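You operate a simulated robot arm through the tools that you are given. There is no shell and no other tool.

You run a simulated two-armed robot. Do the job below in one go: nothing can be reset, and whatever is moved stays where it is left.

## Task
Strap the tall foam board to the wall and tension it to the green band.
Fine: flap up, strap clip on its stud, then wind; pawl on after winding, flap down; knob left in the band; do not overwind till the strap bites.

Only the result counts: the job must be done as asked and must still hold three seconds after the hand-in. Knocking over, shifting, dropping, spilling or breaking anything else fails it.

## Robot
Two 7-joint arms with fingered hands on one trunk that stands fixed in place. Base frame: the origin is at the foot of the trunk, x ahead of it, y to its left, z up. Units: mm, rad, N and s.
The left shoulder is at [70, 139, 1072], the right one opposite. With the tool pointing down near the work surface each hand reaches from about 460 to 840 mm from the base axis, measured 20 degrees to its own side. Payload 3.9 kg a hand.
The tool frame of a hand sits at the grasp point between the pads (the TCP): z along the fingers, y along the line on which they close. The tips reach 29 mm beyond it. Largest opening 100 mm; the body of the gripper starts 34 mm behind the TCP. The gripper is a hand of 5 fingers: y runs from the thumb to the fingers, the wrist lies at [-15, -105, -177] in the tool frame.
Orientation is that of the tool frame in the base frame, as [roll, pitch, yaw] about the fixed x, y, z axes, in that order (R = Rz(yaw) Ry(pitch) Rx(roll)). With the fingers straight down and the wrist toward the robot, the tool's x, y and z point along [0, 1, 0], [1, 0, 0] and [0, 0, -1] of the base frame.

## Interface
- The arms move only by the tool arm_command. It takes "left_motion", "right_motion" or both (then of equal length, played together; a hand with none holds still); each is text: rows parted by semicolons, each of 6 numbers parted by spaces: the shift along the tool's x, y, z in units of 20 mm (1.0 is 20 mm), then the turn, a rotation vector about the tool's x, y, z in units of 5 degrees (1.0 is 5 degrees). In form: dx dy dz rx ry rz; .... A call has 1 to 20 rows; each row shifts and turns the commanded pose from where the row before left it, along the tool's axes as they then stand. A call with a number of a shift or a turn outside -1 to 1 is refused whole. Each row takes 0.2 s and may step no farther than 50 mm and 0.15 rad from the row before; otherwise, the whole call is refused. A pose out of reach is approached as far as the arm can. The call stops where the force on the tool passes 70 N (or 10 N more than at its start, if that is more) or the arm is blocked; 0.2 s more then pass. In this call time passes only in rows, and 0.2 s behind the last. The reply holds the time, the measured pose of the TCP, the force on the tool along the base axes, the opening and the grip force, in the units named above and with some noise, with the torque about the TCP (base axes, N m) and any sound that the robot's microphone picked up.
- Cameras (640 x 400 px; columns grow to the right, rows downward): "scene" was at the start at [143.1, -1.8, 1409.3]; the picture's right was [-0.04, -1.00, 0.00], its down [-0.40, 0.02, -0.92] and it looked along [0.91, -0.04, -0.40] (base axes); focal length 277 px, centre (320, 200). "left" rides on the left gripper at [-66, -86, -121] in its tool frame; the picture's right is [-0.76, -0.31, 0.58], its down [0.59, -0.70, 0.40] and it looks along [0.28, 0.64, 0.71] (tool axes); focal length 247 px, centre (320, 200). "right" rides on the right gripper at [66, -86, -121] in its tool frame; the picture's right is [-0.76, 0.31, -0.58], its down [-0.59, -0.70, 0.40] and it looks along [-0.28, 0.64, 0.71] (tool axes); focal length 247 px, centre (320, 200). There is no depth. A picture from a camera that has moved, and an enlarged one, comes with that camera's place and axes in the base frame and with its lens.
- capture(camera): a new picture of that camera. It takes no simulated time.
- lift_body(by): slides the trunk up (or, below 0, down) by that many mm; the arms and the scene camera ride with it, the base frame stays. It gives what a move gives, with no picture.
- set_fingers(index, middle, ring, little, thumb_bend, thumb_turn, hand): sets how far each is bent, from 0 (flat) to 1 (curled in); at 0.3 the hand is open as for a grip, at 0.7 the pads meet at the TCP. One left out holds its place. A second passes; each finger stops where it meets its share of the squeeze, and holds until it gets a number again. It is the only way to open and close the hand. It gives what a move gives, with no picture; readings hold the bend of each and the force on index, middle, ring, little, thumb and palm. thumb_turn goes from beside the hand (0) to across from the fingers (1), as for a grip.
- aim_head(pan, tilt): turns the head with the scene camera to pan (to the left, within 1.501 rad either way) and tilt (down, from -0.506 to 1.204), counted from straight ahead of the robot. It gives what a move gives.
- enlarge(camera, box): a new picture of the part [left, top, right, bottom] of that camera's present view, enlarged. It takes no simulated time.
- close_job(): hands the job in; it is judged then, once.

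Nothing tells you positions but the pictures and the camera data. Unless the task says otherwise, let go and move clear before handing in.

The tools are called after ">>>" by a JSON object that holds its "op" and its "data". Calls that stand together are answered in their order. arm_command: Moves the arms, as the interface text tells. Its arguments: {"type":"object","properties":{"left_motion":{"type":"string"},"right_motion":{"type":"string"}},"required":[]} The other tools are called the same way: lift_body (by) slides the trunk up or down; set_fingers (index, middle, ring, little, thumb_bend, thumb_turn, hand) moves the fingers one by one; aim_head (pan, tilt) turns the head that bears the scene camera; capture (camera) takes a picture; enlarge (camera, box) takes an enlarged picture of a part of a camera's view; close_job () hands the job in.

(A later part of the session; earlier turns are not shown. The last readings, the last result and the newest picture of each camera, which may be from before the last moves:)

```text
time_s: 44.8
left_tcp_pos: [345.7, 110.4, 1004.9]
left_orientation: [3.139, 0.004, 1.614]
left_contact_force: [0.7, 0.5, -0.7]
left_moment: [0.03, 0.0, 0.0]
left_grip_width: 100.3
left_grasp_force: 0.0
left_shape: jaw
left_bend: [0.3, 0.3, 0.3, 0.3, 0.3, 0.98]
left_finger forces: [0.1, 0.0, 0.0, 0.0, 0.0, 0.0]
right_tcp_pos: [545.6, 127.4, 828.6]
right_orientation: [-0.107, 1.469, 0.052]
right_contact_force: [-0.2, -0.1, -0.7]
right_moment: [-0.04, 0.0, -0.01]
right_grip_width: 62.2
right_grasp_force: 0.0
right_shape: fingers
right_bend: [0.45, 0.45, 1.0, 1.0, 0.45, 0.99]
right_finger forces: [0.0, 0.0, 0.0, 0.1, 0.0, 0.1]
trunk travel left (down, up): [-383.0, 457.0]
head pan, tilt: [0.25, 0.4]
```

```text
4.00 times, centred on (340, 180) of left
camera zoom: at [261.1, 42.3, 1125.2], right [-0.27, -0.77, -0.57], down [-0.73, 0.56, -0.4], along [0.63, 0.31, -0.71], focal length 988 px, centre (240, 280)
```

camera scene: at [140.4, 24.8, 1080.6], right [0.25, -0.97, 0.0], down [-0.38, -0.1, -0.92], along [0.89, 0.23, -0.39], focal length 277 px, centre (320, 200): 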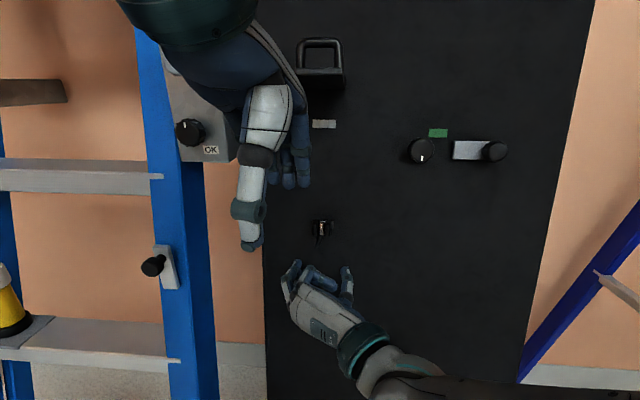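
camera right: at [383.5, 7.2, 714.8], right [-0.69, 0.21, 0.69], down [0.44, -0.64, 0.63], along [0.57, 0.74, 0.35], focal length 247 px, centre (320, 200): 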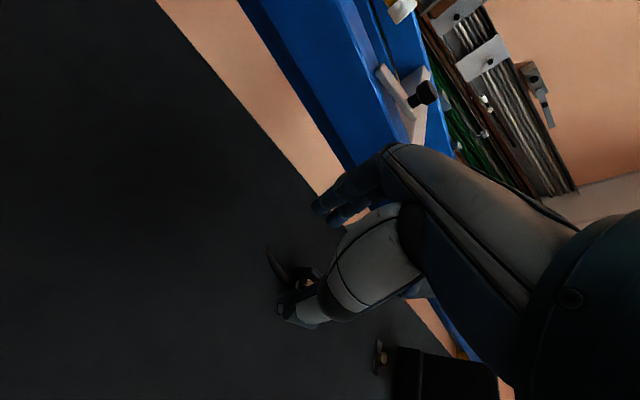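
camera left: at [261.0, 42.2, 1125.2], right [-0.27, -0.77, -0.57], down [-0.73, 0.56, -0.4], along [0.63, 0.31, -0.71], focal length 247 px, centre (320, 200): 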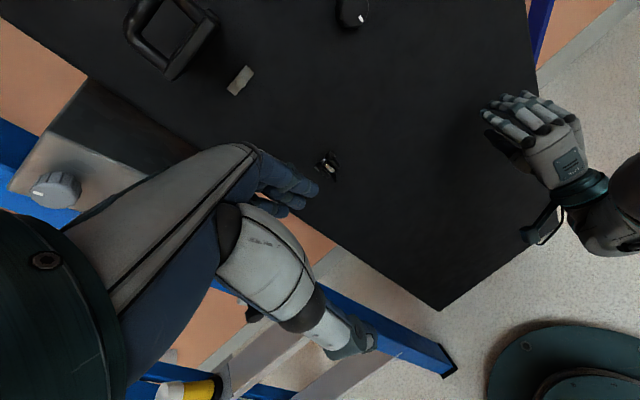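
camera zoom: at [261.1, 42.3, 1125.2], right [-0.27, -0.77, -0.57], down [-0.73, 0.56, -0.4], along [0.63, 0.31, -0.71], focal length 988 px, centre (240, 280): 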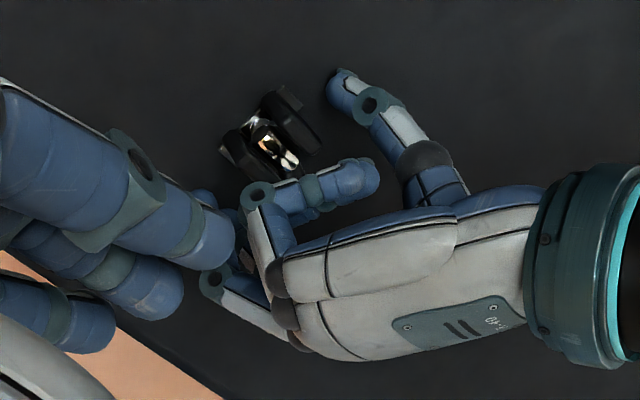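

No contact yet, and the clip is well between the tips. I'll raise 4 mm to centre on it and pinch.

>>> {"op": "arm_command", "data": {"right_motion": "-0.2 0 0.1 0 0 0"}}

>>> {"op": "set_fingers", "data": {"hand": "right", "index": 0.66, "middle": 0.66, "thumb_bend": 0.66}}

>>> {"op": "enlarge", "data": {"camera": "scene", "box": [280, 190, 360, 260]}}

>>> {"op": "enlarge", "data": {"camera": "right", "box": [220, 160, 400, 360]}}

>>> {"op": "enlarge", "data": {"camera": "left", "box": [290, 130, 390, 230]}}

```text
time_s: 45.2
left_tcp_pos: [346.3, 111.7, 1004.9]
left_orientation: [3.138, 0.005, 1.613]
left_contact_force: [0.2, 0.1, -0.1]
left_moment: [0.0, -0.02, 0.0]
left_grip_width: 99.7
left_grasp_force: 0.2
left_shape: jaw
left_bend: [0.3, 0.3, 0.3, 0.3, 0.3, 0.98]
left_finger forces: [0.0, 0.0, 0.1, 0.0, 0.1, 0.1]
right_tcp_pos: [546.0, 126.8, 832.7]
right_orientation: [-0.107, 1.471, 0.053]
right_contact_force: [-0.6, 0.7, 0.0]
right_moment: [0.01, 0.03, -0.01]
right_grip_width: 62.3
right_grasp_force: 0.1
right_shape: fingers
right_bend: [0.45, 0.45, 1.0, 1.0, 0.45, 0.99]
right_finger forces: [0.0, 0.1, 0.0, 0.0, 0.0, 0.1]
trunk travel left (down, up): [-383.0, 457.0]
head pan, tilt: [0.25, 0.4]
```

```text
time_s: 46.2
left_tcp_pos: [345.2, 110.2, 1004.1]
left_orientation: [3.139, 0.005, 1.612]
left_contact_force: [0.4, 0.3, 0.4]
left_moment: [-0.01, 0.0, 0.0]
left_grip_width: 99.8
left_grasp_force: 0.0
left_shape: jaw
left_bend: [0.3, 0.3, 0.3, 0.3, 0.3, 0.98]
left_finger forces: [0.0, 0.0, 0.0, 0.0, 0.0, 0.1]
right_tcp_pos: [545.1, 127.4, 832.1]
right_orientation: [-0.073, 1.469, 0.086]
right_contact_force: [-1.6, 2.4, 0.4]
right_moment: [-0.03, 0.02, 0.0]
right_grip_width: 28.1
right_grasp_force: 7.4
right_shape: fingers
right_bend: [0.61, 0.62, 1.0, 1.0, 0.6, 1.0]
right_finger forces: [4.3, 3.6, 0.0, 0.0, 6.7, 0.0]
trunk travel left (down, up): [-383.0, 457.0]
head pan, tilt: [0.25, 0.4]
```

```text
5.71 times, centred on (320, 225) of scene
camera zoom: at [140.5, 24.9, 1080.6], right [0.25, -0.97, 0.0], down [-0.38, -0.1, -0.92], along [0.89, 0.23, -0.39], focal length 1585 px, centre (320, 57)
```

zoom: 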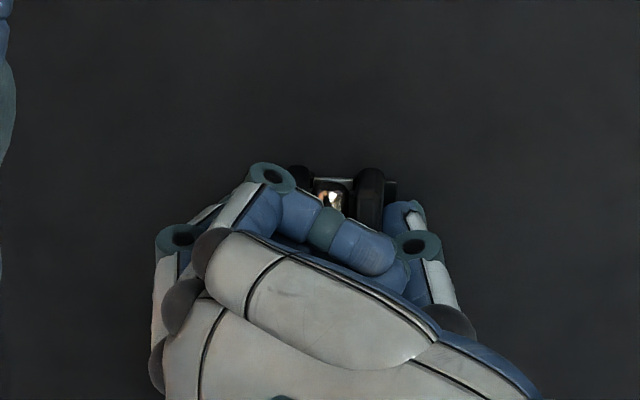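

```text
2.00 times, centred on (310, 260) of right
camera zoom: at [448.0, 24.3, 754.8], right [-0.69, 0.21, 0.69], down [0.44, -0.63, 0.63], along [0.57, 0.74, 0.35], focal length 494 px, centre (340, 80)
```

zoom: 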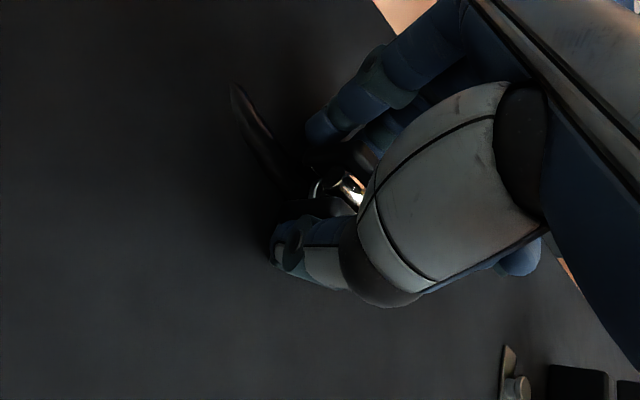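

```text
4.00 times, centred on (340, 180) of left
camera zoom: at [261.1, 42.4, 1125.2], right [-0.27, -0.77, -0.57], down [-0.73, 0.56, -0.4], along [0.63, 0.31, -0.71], focal length 988 px, centre (240, 280)
```

zoom: 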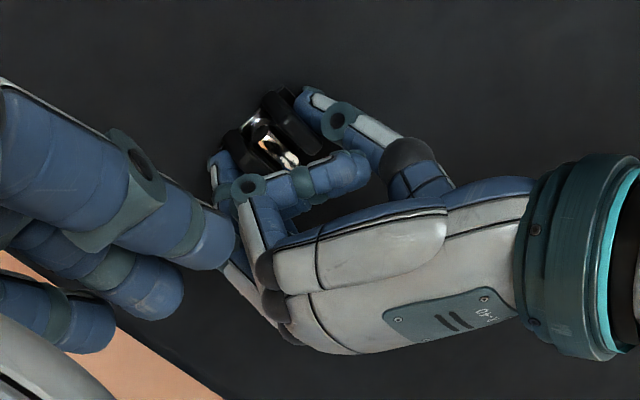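

The clip is pinched at 28 mm with about 7 N. I'll firm up the grip a bit before trying to draw it off its stud.

>>> {"op": "set_fingers", "data": {"hand": "right", "index": 0.85, "middle": 0.85, "thumb_bend": 0.85}}

>>> {"op": "enlarge", "data": {"camera": "left", "box": [310, 140, 360, 190]}}

```text
time_s: 47.2
left_tcp_pos: [346.0, 111.1, 1004.0]
left_orientation: [3.14, 0.006, 1.613]
left_contact_force: [0.3, -0.2, -0.2]
left_moment: [0.02, 0.02, -0.01]
left_grip_width: 99.8
left_grasp_force: 0.1
left_shape: jaw
left_bend: [0.3, 0.3, 0.3, 0.3, 0.3, 0.98]
left_finger forces: [0.0, 0.0, 0.1, 0.0, 0.0, 0.1]
right_tcp_pos: [547.4, 126.4, 833.6]
right_orientation: [-0.075, 1.47, 0.084]
right_contact_force: [0.7, -5.1, 1.0]
right_moment: [-0.11, -0.05, -0.04]
right_grip_width: 26.5
right_grasp_force: 22.1
right_shape: fingers
right_bend: [0.58, 0.61, 1.0, 1.0, 0.64, 1.0]
right_finger forces: [9.1, 10.6, 0.0, 0.1, 24.5, 0.1]
trunk travel left (down, up): [-383.0, 457.0]
head pan, tilt: [0.25, 0.4]
```

```text
8.00 times, centred on (335, 165) of left
camera zoom: at [261.1, 41.5, 1125.3], right [-0.27, -0.77, -0.57], down [-0.73, 0.56, -0.4], along [0.63, 0.31, -0.71], focal length 1976 px, centre (200, 480)
```

zoom: 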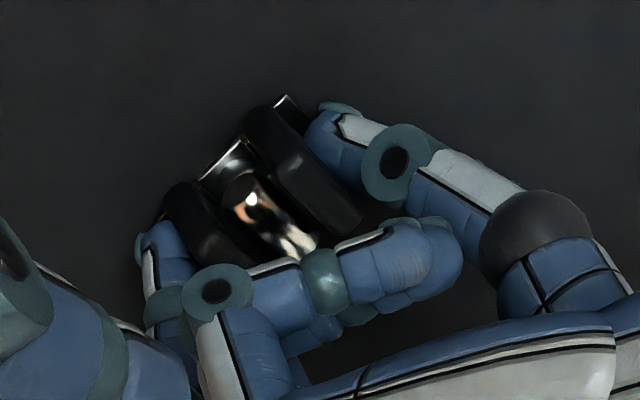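

>>> {"op": "arm_command", "data": {"right_motion": "-0.05 0 -0.18 0 0 0; -0.05 0 -0.18 0 0 0"}}

>>> {"op": "enlarge", "data": {"camera": "left", "box": [310, 140, 360, 190]}}

>>> {"op": "enlarge", "data": {"camera": "right", "box": [260, 180, 350, 300]}}

```text
time_s: 47.8
left_tcp_pos: [345.7, 110.1, 1005.2]
left_orientation: [3.138, 0.004, 1.612]
left_contact_force: [0.6, -0.3, -0.6]
left_moment: [-0.03, 0.01, -0.03]
left_grip_width: 99.7
left_grasp_force: 0.1
left_shape: jaw
left_bend: [0.3, 0.3, 0.3, 0.3, 0.3, 0.98]
left_finger forces: [0.0, 0.1, 0.0, 0.0, 0.0, 0.0]
right_tcp_pos: [539.1, 125.9, 834.7]
right_orientation: [-0.082, 1.471, 0.077]
right_contact_force: [0.5, -5.7, -0.4]
right_moment: [-0.09, -0.01, -0.05]
right_grip_width: 26.2
right_grasp_force: 21.9
right_shape: fingers
right_bend: [0.58, 0.61, 1.0, 1.0, 0.64, 1.0]
right_finger forces: [9.1, 10.3, 0.0, 0.1, 24.9, 0.0]
trunk travel left (down, up): [-383.0, 457.0]
head pan, tilt: [0.25, 0.4]
```

```text
8.00 times, centred on (335, 165) of left
camera zoom: at [261.0, 41.4, 1125.3], right [-0.27, -0.77, -0.57], down [-0.73, 0.56, -0.4], along [0.63, 0.31, -0.71], focal length 1976 px, centre (200, 480)
```

zoom: 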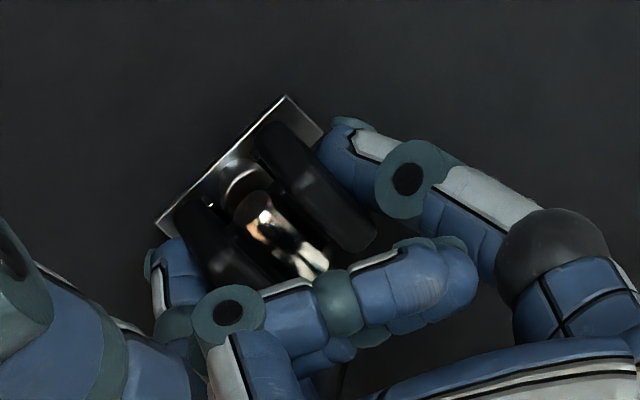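

```text
3.33 times, centred on (305, 240) of right
camera zoom: at [440.3, 22.4, 756.8], right [-0.69, 0.21, 0.69], down [0.44, -0.64, 0.63], along [0.57, 0.74, 0.35], focal length 823 px, centre (370, 67)
```

zoom: 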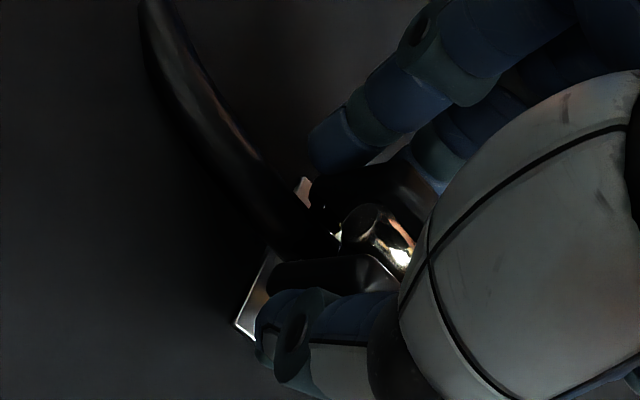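

The clip comes away freely, moving with the hand and uncovering its park plate. I'll draw it further out.

>>> {"op": "arm_command", "data": {"right_motion": "-0.1 0 -0.4 0 0 0; -0.1 0 -0.5 0 0 0; -0.1 0 -0.6 0 0 0"}}

>>> {"op": "enlarge", "data": {"camera": "left", "box": [290, 120, 380, 210]}}

>>> {"op": "enlarge", "data": {"camera": "right", "box": [220, 160, 400, 320]}}

>>> {"op": "enlarge", "data": {"camera": "scene", "box": [280, 190, 360, 260]}}

```text
time_s: 48.6
left_tcp_pos: [345.1, 110.4, 1004.3]
left_orientation: [3.138, 0.006, 1.613]
left_contact_force: [0.4, 0.5, -0.6]
left_moment: [0.02, -0.03, -0.01]
left_grip_width: 99.9
left_grasp_force: 0.0
left_shape: jaw
left_bend: [0.3, 0.3, 0.3, 0.3, 0.3, 0.98]
left_finger forces: [0.1, 0.1, 0.1, 0.1, 0.0, 0.1]
right_tcp_pos: [508.5, 122.4, 836.2]
right_orientation: [-0.102, 1.469, 0.058]
right_contact_force: [-0.2, -0.2, 0.9]
right_moment: [-0.01, 0.04, -0.03]
right_grip_width: 14.5
right_grasp_force: 21.5
right_shape: fingers
right_bend: [0.59, 0.59, 1.0, 1.0, 0.61, 0.98]
right_finger forces: [7.7, 15.3, 0.0, 0.1, 20.3, 0.0]
trunk travel left (down, up): [-383.0, 457.0]
head pan, tilt: [0.25, 0.4]
```

```text
4.44 times, centred on (335, 165) of left
camera zoom: at [260.9, 42.1, 1125.2], right [-0.27, -0.77, -0.57], down [-0.73, 0.56, -0.4], along [0.63, 0.31, -0.71], focal length 1098 px, centre (253, 356)
```

zoom: 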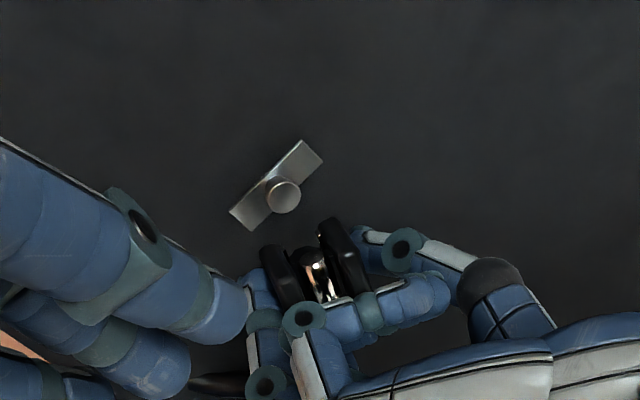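

```text
2.50 times, centred on (310, 240) of right
camera zoom: at [410.7, 18.5, 758.6], right [-0.69, 0.21, 0.69], down [0.44, -0.63, 0.63], along [0.57, 0.74, 0.35], focal length 617 px, centre (345, 100)
```

zoom: 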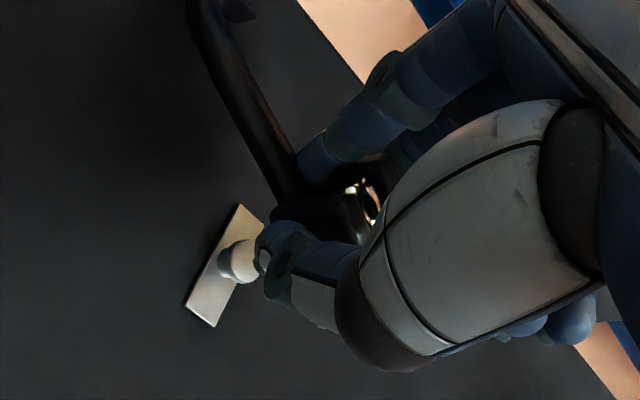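

```text
5.71 times, centred on (320, 225) of scene
camera zoom: at [140.4, 24.6, 1080.6], right [0.25, -0.97, 0.0], down [-0.38, -0.1, -0.92], along [0.89, 0.23, -0.39], focal length 1585 px, centre (320, 57)
```

zoom: 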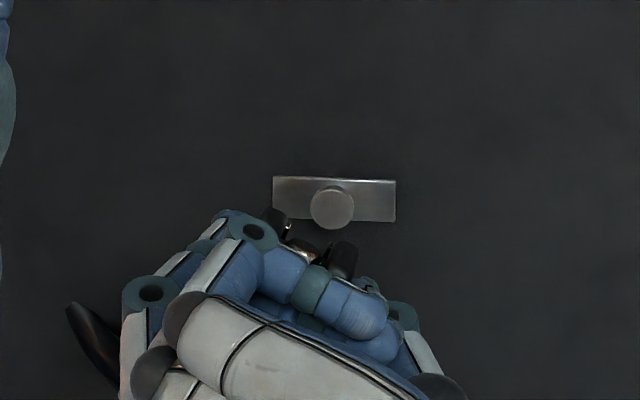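

>>> {"op": "enlarge", "data": {"camera": "scene", "box": [300, 208, 340, 243]}}

>>> {"op": "enlarge", "data": {"camera": "left", "box": [315, 150, 365, 200]}}

>>> {"op": "enlarge", "data": {"camera": "right", "box": [270, 200, 350, 270]}}

>>> {"op": "capture", "data": {"camera": "scene"}}

```text
11.43 times, centred on (320, 226) of scene
camera zoom: at [140.4, 24.6, 1080.6], right [0.25, -0.97, 0.0], down [-0.38, -0.1, -0.92], along [0.89, 0.23, -0.39], focal length 3169 px, centre (320, -91)
```

zoom: 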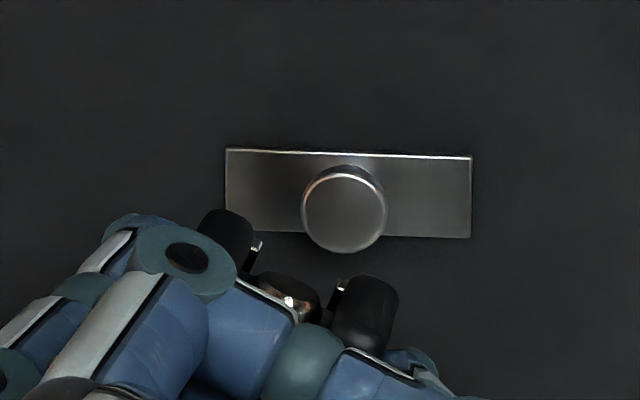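

```text
8.00 times, centred on (340, 175) of left
camera zoom: at [260.9, 42.1, 1125.2], right [-0.27, -0.77, -0.57], down [-0.73, 0.56, -0.4], along [0.63, 0.31, -0.71], focal length 1976 px, centre (160, 400)
```

zoom: 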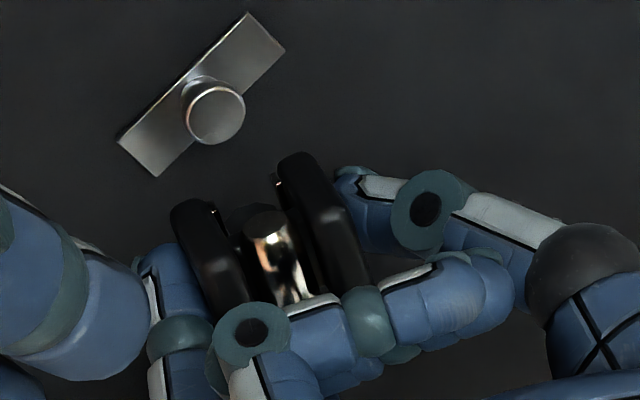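

```text
5.71 times, centred on (310, 235) of right
camera zoom: at [410.7, 18.5, 758.6], right [-0.69, 0.21, 0.69], down [0.44, -0.63, 0.63], along [0.57, 0.74, 0.35], focal length 1411 px, centre (377, 0)
```

zoom: 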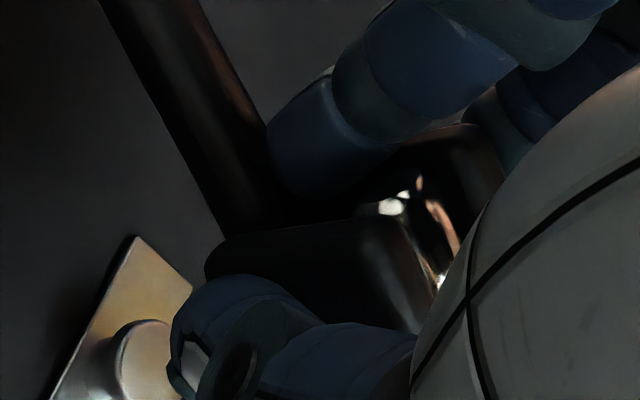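

```text
taken
camera scene: at [140.4, 24.6, 1080.6], right [0.25, -0.97, 0.0], down [-0.38, -0.1, -0.92], along [0.89, 0.23, -0.39], focal length 277 px, centre (320, 200)
```

scene: 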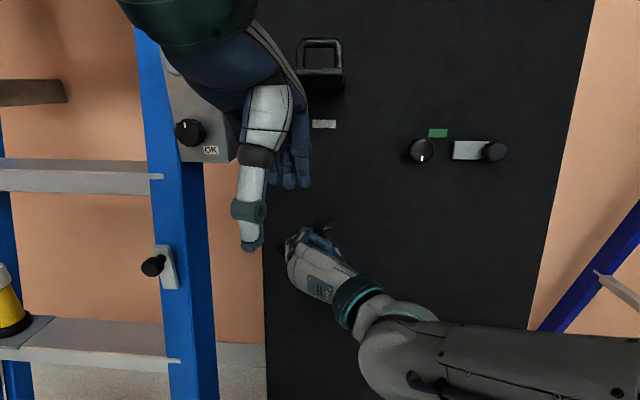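

The clip is off and held, but it has rolled about 25° clockwise in the fingers as its strap pulls. I'll raise the trunk so both arms keep their posture and the clip comes up toward stud height.

>>> {"op": "lift_body", "data": {"by": 100}}

>>> {"op": "capture", "data": {"camera": "scene"}}

>>> {"op": "capture", "data": {"camera": "right"}}

```text
time_s: 50.0
left_tcp_pos: [345.3, 111.1, 1104.5]
left_orientation: [3.14, 0.006, 1.612]
left_contact_force: [0.3, 0.5, 0.4]
left_moment: [0.0, 0.02, 0.05]
left_grip_width: 99.8
left_grasp_force: 0.1
left_shape: jaw
left_bend: [0.3, 0.3, 0.3, 0.3, 0.3, 0.98]
left_finger forces: [0.0, 0.0, 0.0, 0.0, 0.0, 0.0]
right_tcp_pos: [509.7, 123.1, 935.4]
right_orientation: [-0.101, 1.467, 0.06]
right_contact_force: [0.2, 0.1, 0.4]
right_moment: [-0.01, 0.0, 0.0]
right_grip_width: 14.6
right_grasp_force: 21.4
right_shape: fingers
right_bend: [0.59, 0.59, 1.0, 1.0, 0.61, 0.98]
right_finger forces: [7.5, 15.3, 0.1, 0.1, 20.3, 0.0]
trunk travel left (down, up): [-483.0, 357.0]
head pan, tilt: [0.25, 0.4]
```

```text
taken
camera scene: at [140.7, 24.7, 1180.6], right [0.25, -0.97, 0.0], down [-0.38, -0.1, -0.92], along [0.89, 0.23, -0.39], focal length 277 px, centre (320, 200)
```

scene: 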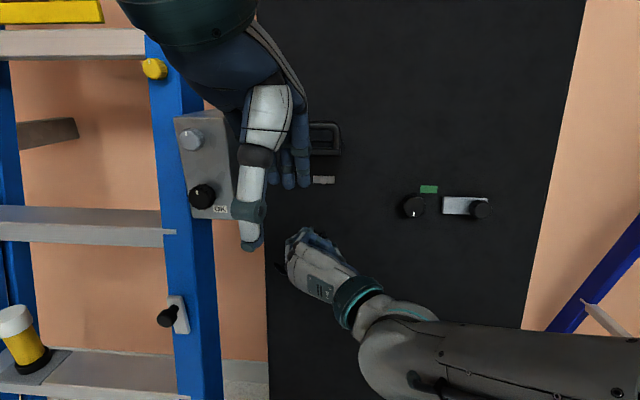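

```text
taken
camera right: at [411.1, 18.6, 858.5], right [-0.69, 0.21, 0.69], down [0.44, -0.64, 0.63], along [0.57, 0.74, 0.35], focal length 247 px, centre (320, 200)
```

right: 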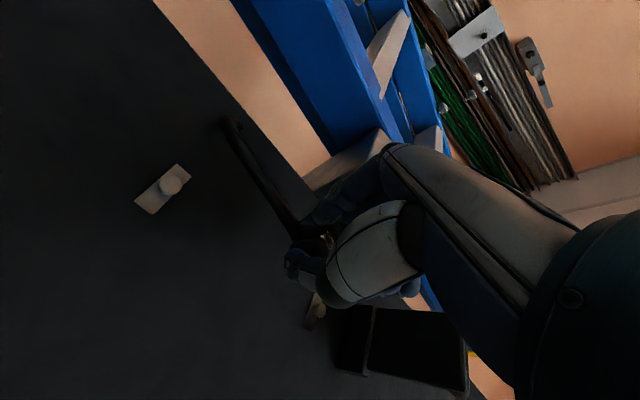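

>>> {"op": "arm_command", "data": {"right_motion": "0 0 0 0 0 -1; 0 0 0 0 0 -1; 0 0 0 0 0 -1; 0 0 0 0 0 -1; 0 0 0 0 0 -1"}}

>>> {"op": "enlarge", "data": {"camera": "scene", "box": [270, 200, 370, 290]}}

>>> {"op": "enlarge", "data": {"camera": "left", "box": [290, 130, 390, 220]}}

>>> {"op": "capture", "data": {"camera": "right"}}

```text
time_s: 51.2
left_tcp_pos: [345.4, 109.2, 1104.8]
left_orientation: [3.14, 0.005, 1.614]
left_contact_force: [0.2, -0.1, 0.5]
left_moment: [0.01, -0.01, 0.0]
left_grip_width: 99.8
left_grasp_force: 0.1
left_shape: jaw
left_bend: [0.3, 0.3, 0.3, 0.3, 0.3, 0.98]
left_finger forces: [0.1, 0.0, 0.0, 0.1, 0.0, 0.1]
right_tcp_pos: [509.4, 121.3, 936.7]
right_orientation: [-1.342, 1.113, -1.206]
right_contact_force: [0.4, -0.1, 0.1]
right_moment: [-0.02, 0.0, -0.02]
right_grip_width: 14.3
right_grasp_force: 20.7
right_shape: fingers
right_bend: [0.59, 0.59, 1.0, 1.0, 0.61, 0.98]
right_finger forces: [7.4, 15.5, 0.0, 0.0, 20.1, 0.0]
trunk travel left (down, up): [-483.0, 357.0]
head pan, tilt: [0.25, 0.4]
```

```text
4.44 times, centred on (320, 245) of scene
camera zoom: at [140.5, 24.7, 1180.6], right [0.25, -0.97, 0.0], down [-0.38, -0.1, -0.92], along [0.89, 0.23, -0.39], focal length 1232 px, centre (320, 0)
```

zoom: 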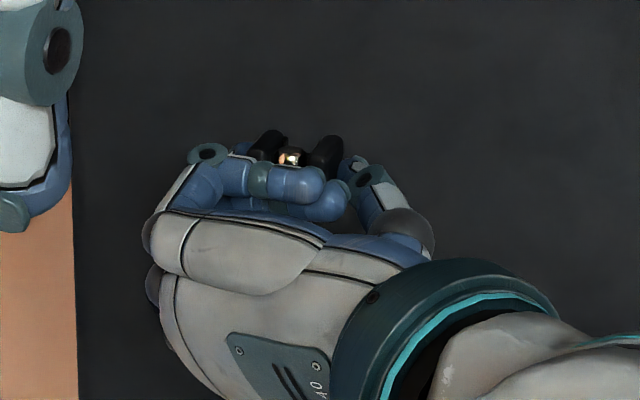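

```text
4.44 times, centred on (340, 175) of left
camera zoom: at [261.0, 42.2, 1225.2], right [-0.27, -0.77, -0.57], down [-0.73, 0.56, -0.4], along [0.63, 0.31, -0.71], focal length 1098 px, centre (231, 311)
```

zoom: 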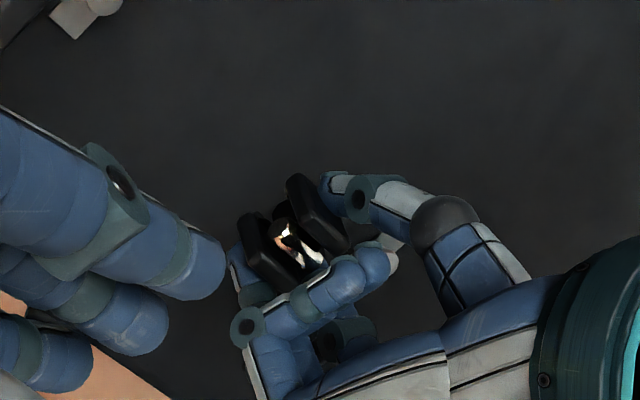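

```text
taken
camera right: at [410.2, -1.4, 901.0], right [-0.72, 0.5, 0.49], down [0.37, -0.32, 0.87], along [0.59, 0.81, 0.05], focal length 247 px, centre (320, 200)
```

right: 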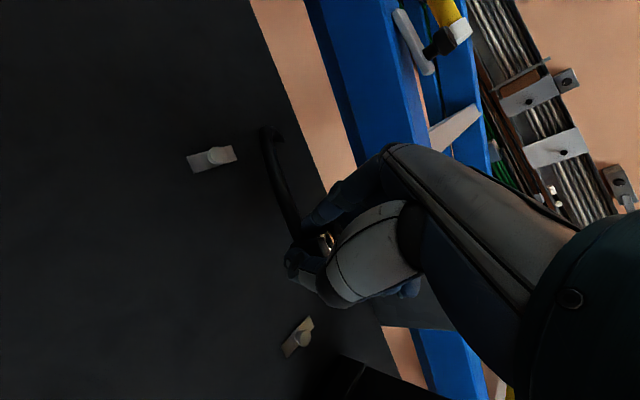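

>>> {"op": "enlarge", "data": {"camera": "scene", "box": [305, 222, 355, 252]}}

>>> {"op": "enlarge", "data": {"camera": "left", "box": [330, 160, 380, 200]}}

>>> {"op": "enlarge", "data": {"camera": "right", "box": [250, 190, 350, 290]}}

```text
12.80 times, centred on (330, 237) of scene
camera zoom: at [140.5, 24.7, 1180.6], right [0.25, -0.97, 0.0], down [-0.38, -0.1, -0.92], along [0.89, 0.23, -0.39], focal length 3549 px, centre (192, -274)
```

zoom: 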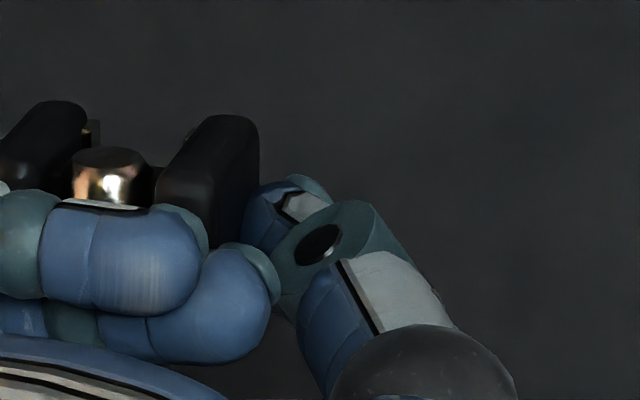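

```text
10.00 times, centred on (355, 180) of left
camera zoom: at [261.0, 42.2, 1225.2], right [-0.27, -0.77, -0.57], down [-0.73, 0.56, -0.4], along [0.63, 0.31, -0.71], focal length 2470 px, centre (-30, 400)
```

zoom: 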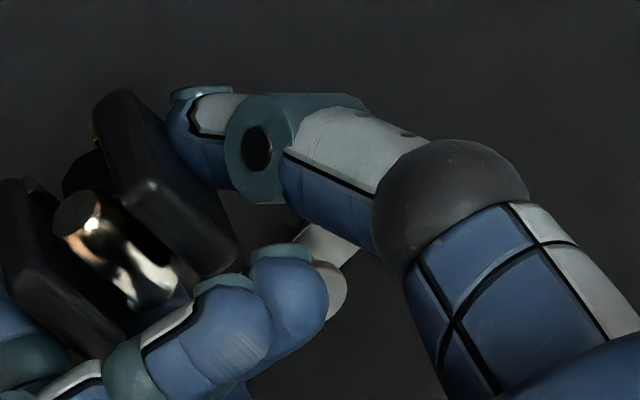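

```text
4.00 times, centred on (300, 240) of right
camera zoom: at [410.2, -1.4, 901.0], right [-0.72, 0.5, 0.49], down [0.37, -0.32, 0.87], along [0.59, 0.81, 0.05], focal length 988 px, centre (400, 40)
```

zoom: 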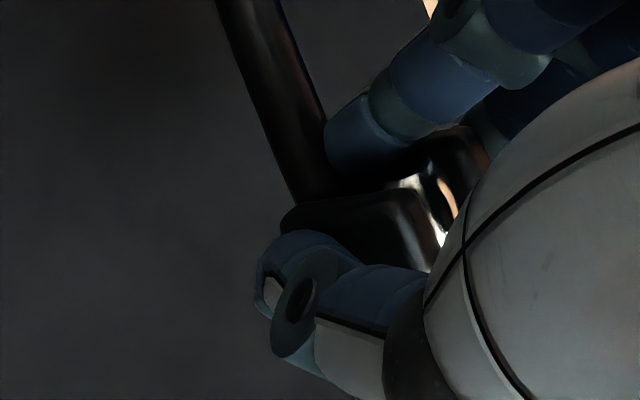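

The clip is now level, about 5° off in yaw. I'll correct that and raise the trunk so the clip comes to just under stud height, still clear of the board and below the flap.

>>> {"op": "arm_command", "data": {"right_motion": "0 0 0 -0.9 -0.43 0.1"}}

>>> {"op": "lift_body", "data": {"by": 76}}

>>> {"op": "capture", "data": {"camera": "scene"}}

>>> {"op": "capture", "data": {"camera": "right"}}

>>> {"op": "capture", "data": {"camera": "left"}}

```text
time_s: 51.6
left_tcp_pos: [345.8, 109.8, 1103.7]
left_orientation: [3.139, 0.004, 1.612]
left_contact_force: [-0.8, -0.5, -0.4]
left_moment: [0.04, 0.02, -0.01]
left_grip_width: 99.9
left_grasp_force: 0.1
left_shape: jaw
left_bend: [0.3, 0.3, 0.3, 0.3, 0.3, 0.98]
left_finger forces: [0.1, 0.1, 0.0, 0.0, 0.1, 0.1]
right_tcp_pos: [510.4, 121.8, 936.2]
right_orientation: [-1.341, 1.115, -1.117]
right_contact_force: [-0.1, 0.3, -0.8]
right_moment: [-0.01, 0.03, 0.0]
right_grip_width: 14.1
right_grasp_force: 22.0
right_shape: fingers
right_bend: [0.59, 0.59, 1.0, 1.0, 0.62, 0.98]
right_finger forces: [7.3, 15.5, 0.1, 0.0, 20.1, 0.0]
trunk travel left (down, up): [-483.0, 357.0]
head pan, tilt: [0.25, 0.4]
```

```text
time_s: 52.7
left_tcp_pos: [346.8, 111.8, 1181.0]
left_orientation: [3.14, 0.006, 1.613]
left_contact_force: [0.5, -0.9, -0.2]
left_moment: [-0.01, 0.0, -0.01]
left_grip_width: 99.7
left_grasp_force: 0.0
left_shape: jaw
left_bend: [0.3, 0.3, 0.3, 0.3, 0.3, 0.98]
left_finger forces: [0.0, 0.0, 0.1, 0.1, 0.0, 0.1]
right_tcp_pos: [509.9, 120.9, 1012.7]
right_orientation: [-1.341, 1.113, -1.116]
right_contact_force: [0.8, -0.1, -0.5]
right_moment: [0.01, 0.01, 0.01]
right_grip_width: 14.2
right_grasp_force: 21.5
right_shape: fingers
right_bend: [0.59, 0.59, 1.0, 1.0, 0.62, 0.98]
right_finger forces: [7.3, 15.5, 0.1, 0.1, 20.2, 0.0]
trunk travel left (down, up): [-559.0, 281.0]
head pan, tilt: [0.25, 0.4]
```

```text
taken
camera scene: at [140.7, 24.8, 1256.6], right [0.25, -0.97, 0.0], down [-0.38, -0.1, -0.92], along [0.89, 0.23, -0.39], focal length 277 px, centre (320, 200)
```

scene: 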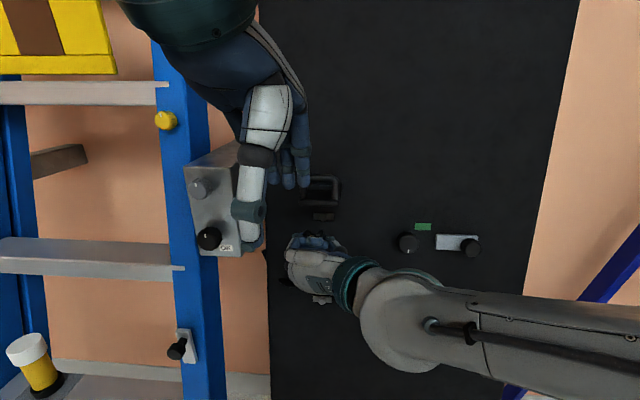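

```text
taken
camera right: at [421.7, -9.5, 976.7], right [-0.76, 0.43, 0.49], down [0.4, -0.29, 0.87], along [0.52, 0.85, 0.05], focal length 247 px, centre (320, 200)
```

right: 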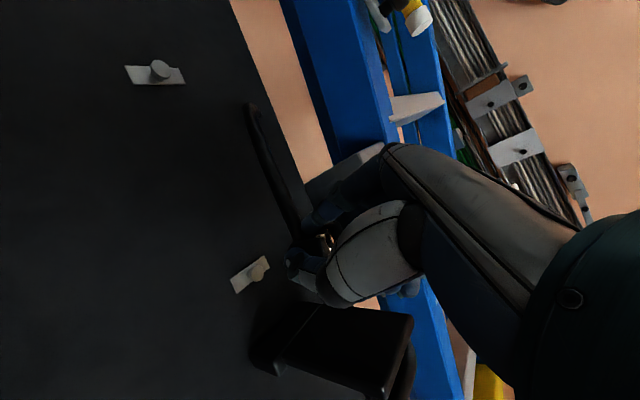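

```text
taken
camera left: at [261.3, 42.4, 1301.1], right [-0.27, -0.77, -0.57], down [-0.73, 0.56, -0.4], along [0.63, 0.31, -0.71], focal length 247 px, centre (320, 200)
```

left: 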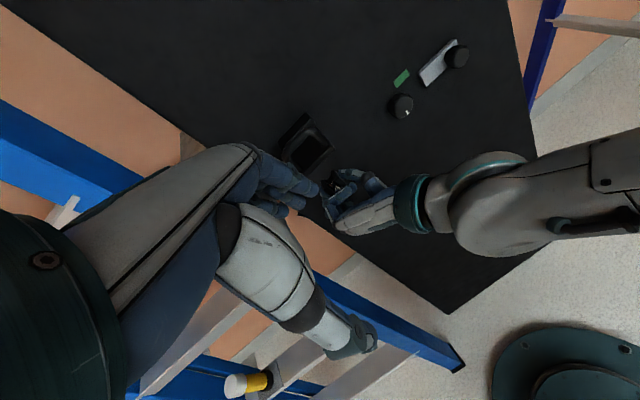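

>>> {"op": "enlarge", "data": {"camera": "right", "box": [220, 190, 360, 310]}}

>>> {"op": "enlarge", "data": {"camera": "scene", "box": [290, 200, 350, 260]}}

>>> {"op": "enlarge", "data": {"camera": "left", "box": [280, 120, 380, 220]}}

```text
3.33 times, centred on (290, 250) of right
camera zoom: at [421.7, -9.5, 976.7], right [-0.76, 0.43, 0.49], down [0.4, -0.29, 0.87], along [0.52, 0.85, 0.05], focal length 823 px, centre (420, 33)
```

zoom: 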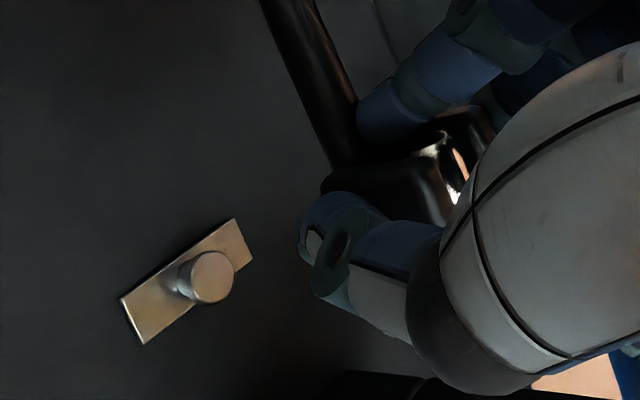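

```text
6.67 times, centred on (320, 230) of scene
camera zoom: at [140.7, 24.8, 1256.6], right [0.25, -0.97, 0.0], down [-0.38, -0.1, -0.92], along [0.89, 0.23, -0.39], focal length 1849 px, centre (320, 0)
```

zoom: 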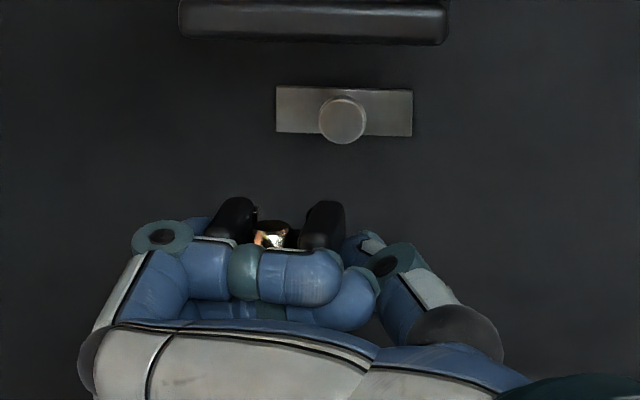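

```text
4.00 times, centred on (330, 170) of left
camera zoom: at [261.3, 42.4, 1301.1], right [-0.27, -0.77, -0.57], down [-0.73, 0.56, -0.4], along [0.63, 0.31, -0.71], focal length 988 px, centre (280, 320)
```

zoom: 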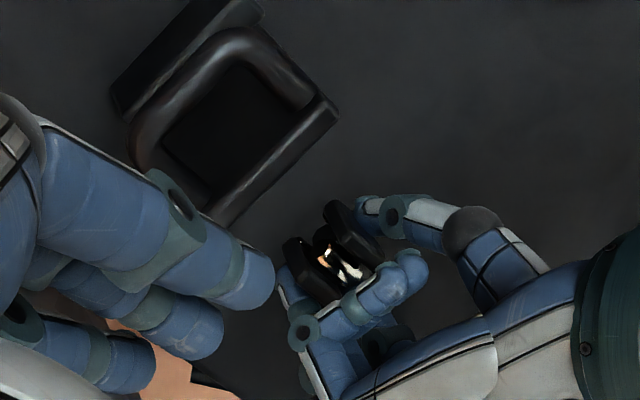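

I can see both the stud and the clip under the flap from the scene camera. The stud head is at (604,136,1017) and the clip's barrel top is about (517,132,1031). I'll move to about 30 mm in front of the stud and recheck.

>>> {"op": "arm_command", "data": {"right_motion": "0.125 -0.2 0.85 0 0 0; 0.125 -0.2 0.85 0 0 0; 0.125 -0.2 0.85 0 0 0"}}

>>> {"op": "enlarge", "data": {"camera": "scene", "box": [290, 200, 350, 260]}}

>>> {"op": "enlarge", "data": {"camera": "right", "box": [220, 190, 360, 310]}}

>>> {"op": "enlarge", "data": {"camera": "left", "box": [280, 120, 380, 220]}}

```text
time_s: 53.5
left_tcp_pos: [345.5, 111.4, 1180.8]
left_orientation: [3.14, 0.005, 1.613]
left_contact_force: [-0.5, -0.7, -0.4]
left_moment: [-0.03, -0.02, -0.02]
left_grip_width: 99.9
left_grasp_force: 0.0
left_shape: jaw
left_bend: [0.3, 0.3, 0.3, 0.3, 0.3, 0.98]
left_finger forces: [0.0, 0.0, 0.1, 0.0, 0.0, 0.1]
right_tcp_pos: [563.0, 121.6, 1016.2]
right_orientation: [-1.339, 1.114, -1.114]
right_contact_force: [0.3, -0.2, -0.4]
right_moment: [-0.03, 0.01, 0.01]
right_grip_width: 14.0
right_grasp_force: 21.1
right_shape: fingers
right_bend: [0.59, 0.59, 1.0, 1.0, 0.62, 0.98]
right_finger forces: [7.1, 15.4, 0.1, 0.1, 20.3, 0.1]
trunk travel left (down, up): [-559.0, 281.0]
head pan, tilt: [0.25, 0.4]
```

```text
6.67 times, centred on (320, 230) of scene
camera zoom: at [141.1, 24.7, 1256.5], right [0.25, -0.97, 0.0], down [-0.38, -0.1, -0.92], along [0.89, 0.23, -0.39], focal length 1849 px, centre (320, 0)
```

zoom: 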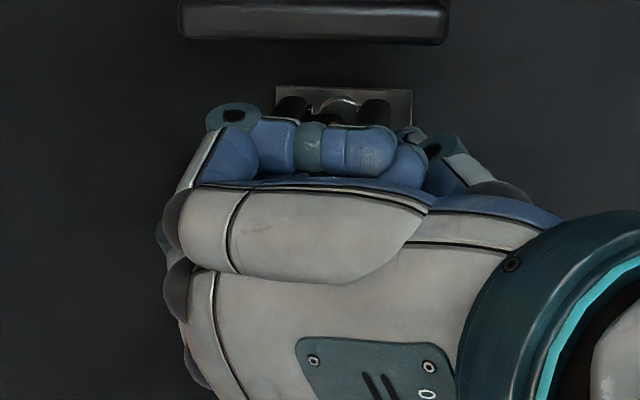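

```text
3.33 times, centred on (290, 250) of right
camera zoom: at [474.6, -10.0, 980.6], right [-0.76, 0.43, 0.49], down [0.4, -0.29, 0.87], along [0.52, 0.85, 0.05], focal length 823 px, centre (420, 33)
```

zoom: 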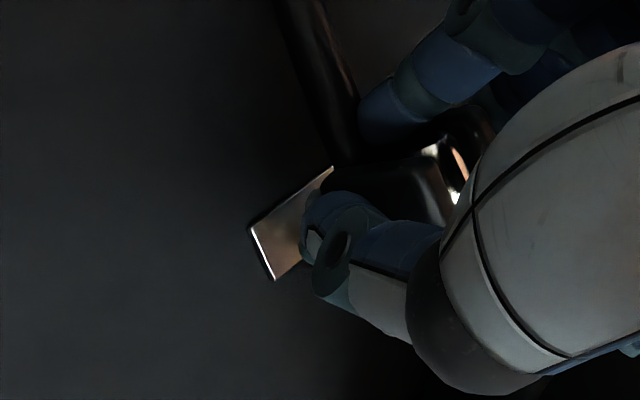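

```text
4.00 times, centred on (330, 170) of left
camera zoom: at [261.7, 42.3, 1301.0], right [-0.27, -0.77, -0.57], down [-0.73, 0.56, -0.4], along [0.63, 0.31, -0.71], focal length 988 px, centre (280, 320)
```

zoom: 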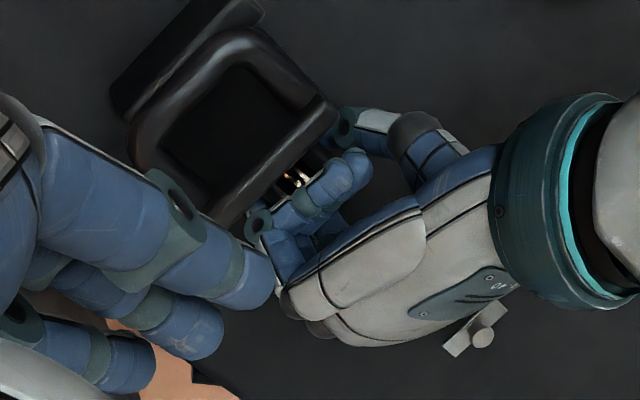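

>>> {"op": "enlarge", "data": {"camera": "scene", "box": [310, 208, 334, 224]}}

>>> {"op": "enlarge", "data": {"camera": "left", "box": [320, 150, 345, 175]}}

```text
16.00 times, centred on (322, 216) of scene
camera zoom: at [141.1, 24.7, 1256.5], right [0.25, -0.97, 0.0], down [-0.38, -0.1, -0.92], along [0.89, 0.23, -0.39], focal length 4437 px, centre (288, -56)
```

zoom: 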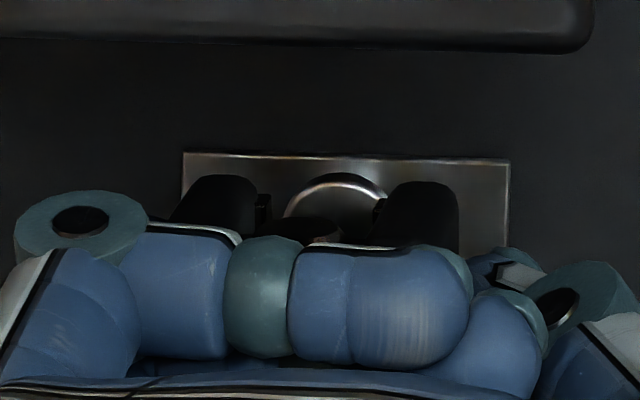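

```text
16.00 times, centred on (332, 162) of left
camera zoom: at [261.7, 42.3, 1301.0], right [-0.27, -0.77, -0.57], down [-0.73, 0.56, -0.4], along [0.63, 0.31, -0.71], focal length 3952 px, centre (120, 800)
```

zoom: 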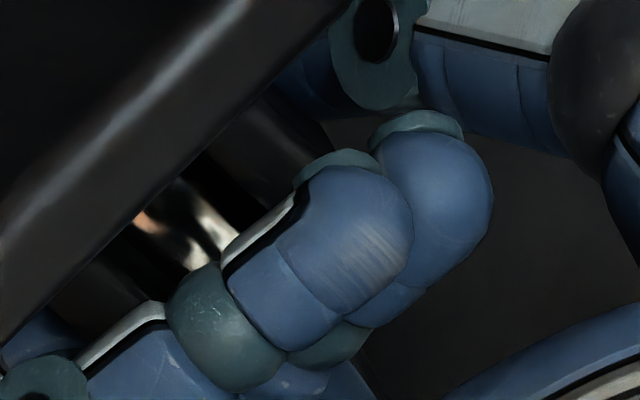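

The clip is centred laterally on the stud and at the right height. I'll push in along the board normal in small steps, watching the force.

>>> {"op": "arm_command", "data": {"right_motion": "0.137 0.017 0.48 0 0 0"}}

>>> {"op": "enlarge", "data": {"camera": "scene", "box": [310, 208, 334, 224]}}

>>> {"op": "enlarge", "data": {"camera": "right", "box": [260, 200, 340, 280]}}

```text
time_s: 53.9
left_tcp_pos: [345.8, 109.4, 1181.2]
left_orientation: [3.141, 0.005, 1.614]
left_contact_force: [-0.1, 0.4, -0.8]
left_moment: [0.04, 0.04, -0.01]
left_grip_width: 99.8
left_grasp_force: 0.0
left_shape: jaw
left_bend: [0.3, 0.3, 0.3, 0.3, 0.3, 0.98]
left_finger forces: [0.0, 0.0, 0.0, 0.0, 0.0, 0.1]
right_tcp_pos: [572.6, 121.8, 1015.0]
right_orientation: [-1.339, 1.115, -1.114]
right_contact_force: [-2.7, -3.5, 2.0]
right_moment: [0.03, -0.06, 0.12]
right_grip_width: 13.3
right_grasp_force: 21.6
right_shape: fingers
right_bend: [0.6, 0.59, 1.0, 1.0, 0.61, 0.98]
right_finger forces: [7.5, 14.8, 0.1, 0.1, 21.5, 0.1]
trunk travel left (down, up): [-559.0, 281.0]
head pan, tilt: [0.25, 0.4]
```

```text
16.00 times, centred on (322, 216) of scene
camera zoom: at [140.4, 24.4, 1256.7], right [0.25, -0.97, 0.0], down [-0.38, -0.1, -0.92], along [0.89, 0.23, -0.39], focal length 4437 px, centre (288, -56)
```

zoom: 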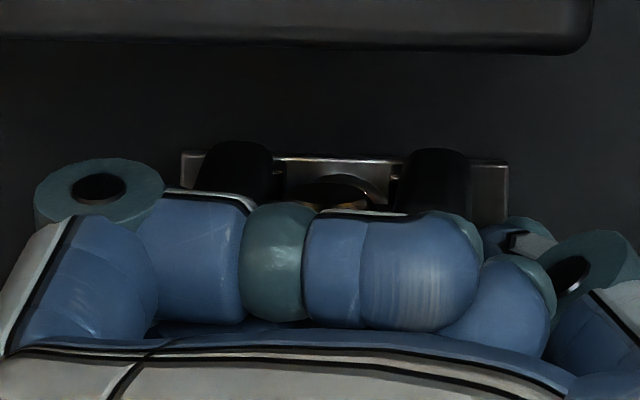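

```text
5.00 times, centred on (300, 240) of right
camera zoom: at [484.0, -9.2, 979.8], right [-0.76, 0.43, 0.49], down [0.4, -0.29, 0.87], along [0.52, 0.85, 0.05], focal length 1235 px, centre (420, 0)
```

zoom: 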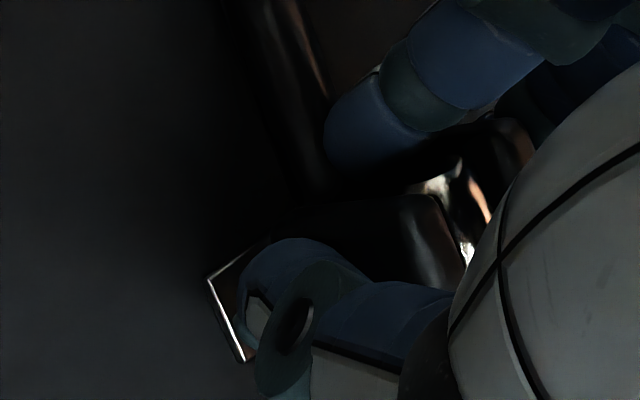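

>>> {"op": "arm_command", "data": {"right_motion": "0.055 0.007 0.19 0 0 0"}}

>>> {"op": "enlarge", "data": {"camera": "scene", "box": [310, 208, 334, 224]}}

```text
time_s: 54.3
left_tcp_pos: [346.0, 110.2, 1181.5]
left_orientation: [3.138, 0.005, 1.613]
left_contact_force: [-0.6, -0.6, -0.5]
left_moment: [-0.01, 0.01, 0.06]
left_grip_width: 99.9
left_grasp_force: 0.1
left_shape: jaw
left_bend: [0.3, 0.3, 0.3, 0.3, 0.3, 0.98]
left_finger forces: [0.1, 0.0, 0.1, 0.1, 0.0, 0.0]
right_tcp_pos: [576.5, 122.3, 1016.0]
right_orientation: [-1.334, 1.116, -1.111]
right_contact_force: [-1.4, -1.8, 2.2]
right_moment: [0.04, -0.09, 0.15]
right_grip_width: 13.1
right_grasp_force: 21.1
right_shape: fingers
right_bend: [0.6, 0.59, 1.0, 1.0, 0.61, 0.98]
right_finger forces: [7.5, 15.2, 0.1, 0.0, 20.7, 0.1]
trunk travel left (down, up): [-559.0, 281.0]
head pan, tilt: [0.25, 0.4]
```

```text
16.00 times, centred on (322, 216) of scene
camera zoom: at [140.1, 24.4, 1256.7], right [0.25, -0.97, 0.0], down [-0.38, -0.1, -0.92], along [0.89, 0.23, -0.39], focal length 4437 px, centre (288, -56)
```

zoom: 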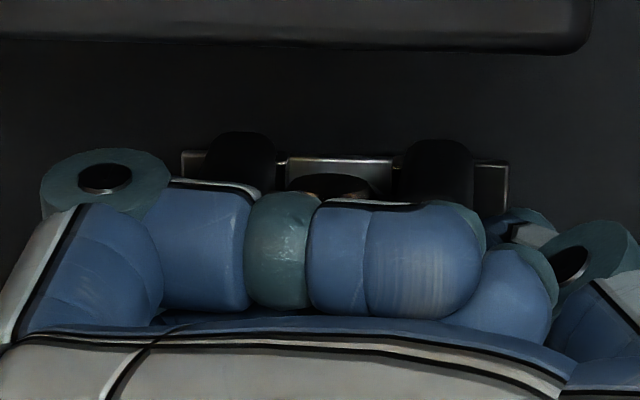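

>>> {"op": "arm_command", "data": {"right_motion": "0.04 0.005 0.145 0 0 0"}}

>>> {"op": "enlarge", "data": {"camera": "scene", "box": [310, 208, 334, 224]}}

```text
time_s: 54.7
left_tcp_pos: [345.6, 110.0, 1181.4]
left_orientation: [3.138, 0.005, 1.613]
left_contact_force: [1.0, -0.8, -0.2]
left_moment: [-0.06, 0.0, -0.04]
left_grip_width: 99.9
left_grasp_force: 0.1
left_shape: jaw
left_bend: [0.3, 0.3, 0.3, 0.3, 0.3, 0.98]
left_finger forces: [0.1, 0.0, 0.0, 0.0, 0.0, 0.1]
right_tcp_pos: [578.2, 123.5, 1014.4]
right_orientation: [-1.334, 1.117, -1.109]
right_contact_force: [-2.7, -1.1, 2.0]
right_moment: [0.02, -0.05, 0.13]
right_grip_width: 12.9
right_grasp_force: 21.5
right_shape: fingers
right_bend: [0.6, 0.59, 1.0, 1.0, 0.61, 0.98]
right_finger forces: [7.7, 15.4, 0.1, 0.1, 20.4, 0.0]
trunk travel left (down, up): [-559.0, 281.0]
head pan, tilt: [0.25, 0.4]
```

```text
16.00 times, centred on (322, 216) of scene
camera zoom: at [140.0, 24.3, 1256.7], right [0.25, -0.97, 0.0], down [-0.38, -0.1, -0.92], along [0.89, 0.23, -0.39], focal length 4437 px, centre (288, -56)
```

zoom: 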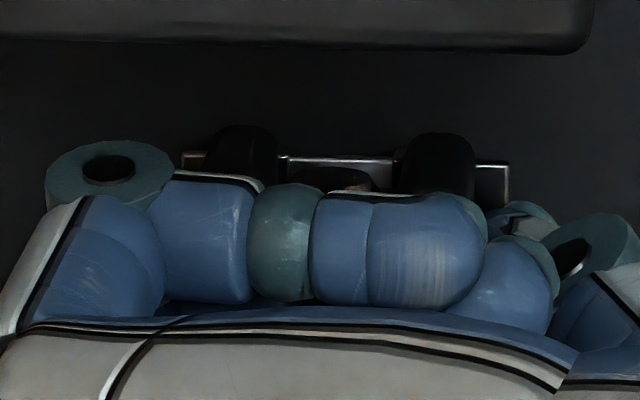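

>>> {"op": "arm_command", "data": {"right_motion": "0.04 0.005 0.145 0 0 0"}}

>>> {"op": "enlarge", "data": {"camera": "scene", "box": [310, 208, 334, 224]}}

>>> {"op": "enlarge", "data": {"camera": "right", "box": [260, 200, 340, 280]}}

```text
time_s: 55.1
left_tcp_pos: [343.3, 110.0, 1181.4]
left_orientation: [3.138, 0.004, 1.611]
left_contact_force: [1.1, 0.3, -0.3]
left_moment: [0.0, 0.01, -0.03]
left_grip_width: 99.7
left_grasp_force: 0.0
left_shape: jaw
left_bend: [0.3, 0.3, 0.3, 0.3, 0.3, 0.98]
left_finger forces: [0.0, 0.0, 0.0, 0.0, 0.0, 0.0]
right_tcp_pos: [579.7, 123.4, 1015.0]
right_orientation: [-1.338, 1.117, -1.115]
right_contact_force: [-7.5, -3.8, 2.7]
right_moment: [0.0, -0.07, 0.13]
right_grip_width: 13.1
right_grasp_force: 21.7
right_shape: fingers
right_bend: [0.6, 0.59, 1.0, 1.0, 0.61, 0.98]
right_finger forces: [7.9, 15.5, 0.0, 0.0, 22.0, 0.1]
trunk travel left (down, up): [-559.0, 281.0]
head pan, tilt: [0.25, 0.4]
```

```text
16.00 times, centred on (322, 216) of scene
camera zoom: at [138.4, 23.7, 1256.9], right [0.25, -0.97, 0.0], down [-0.38, -0.1, -0.92], along [0.89, 0.23, -0.39], focal length 4437 px, centre (288, -56)
```

zoom: 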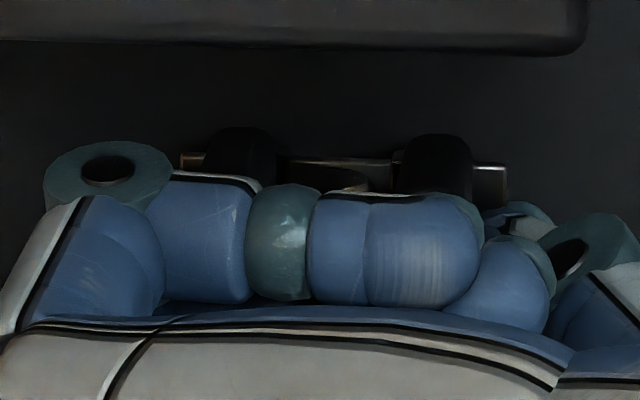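

```text
5.00 times, centred on (300, 240) of right
camera zoom: at [491.5, -8.0, 978.3], right [-0.76, 0.43, 0.49], down [0.4, -0.29, 0.87], along [0.52, 0.85, 0.05], focal length 1235 px, centre (420, 0)
```

zoom: 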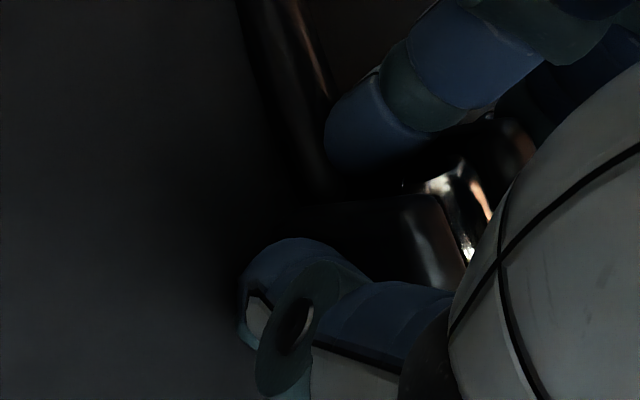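

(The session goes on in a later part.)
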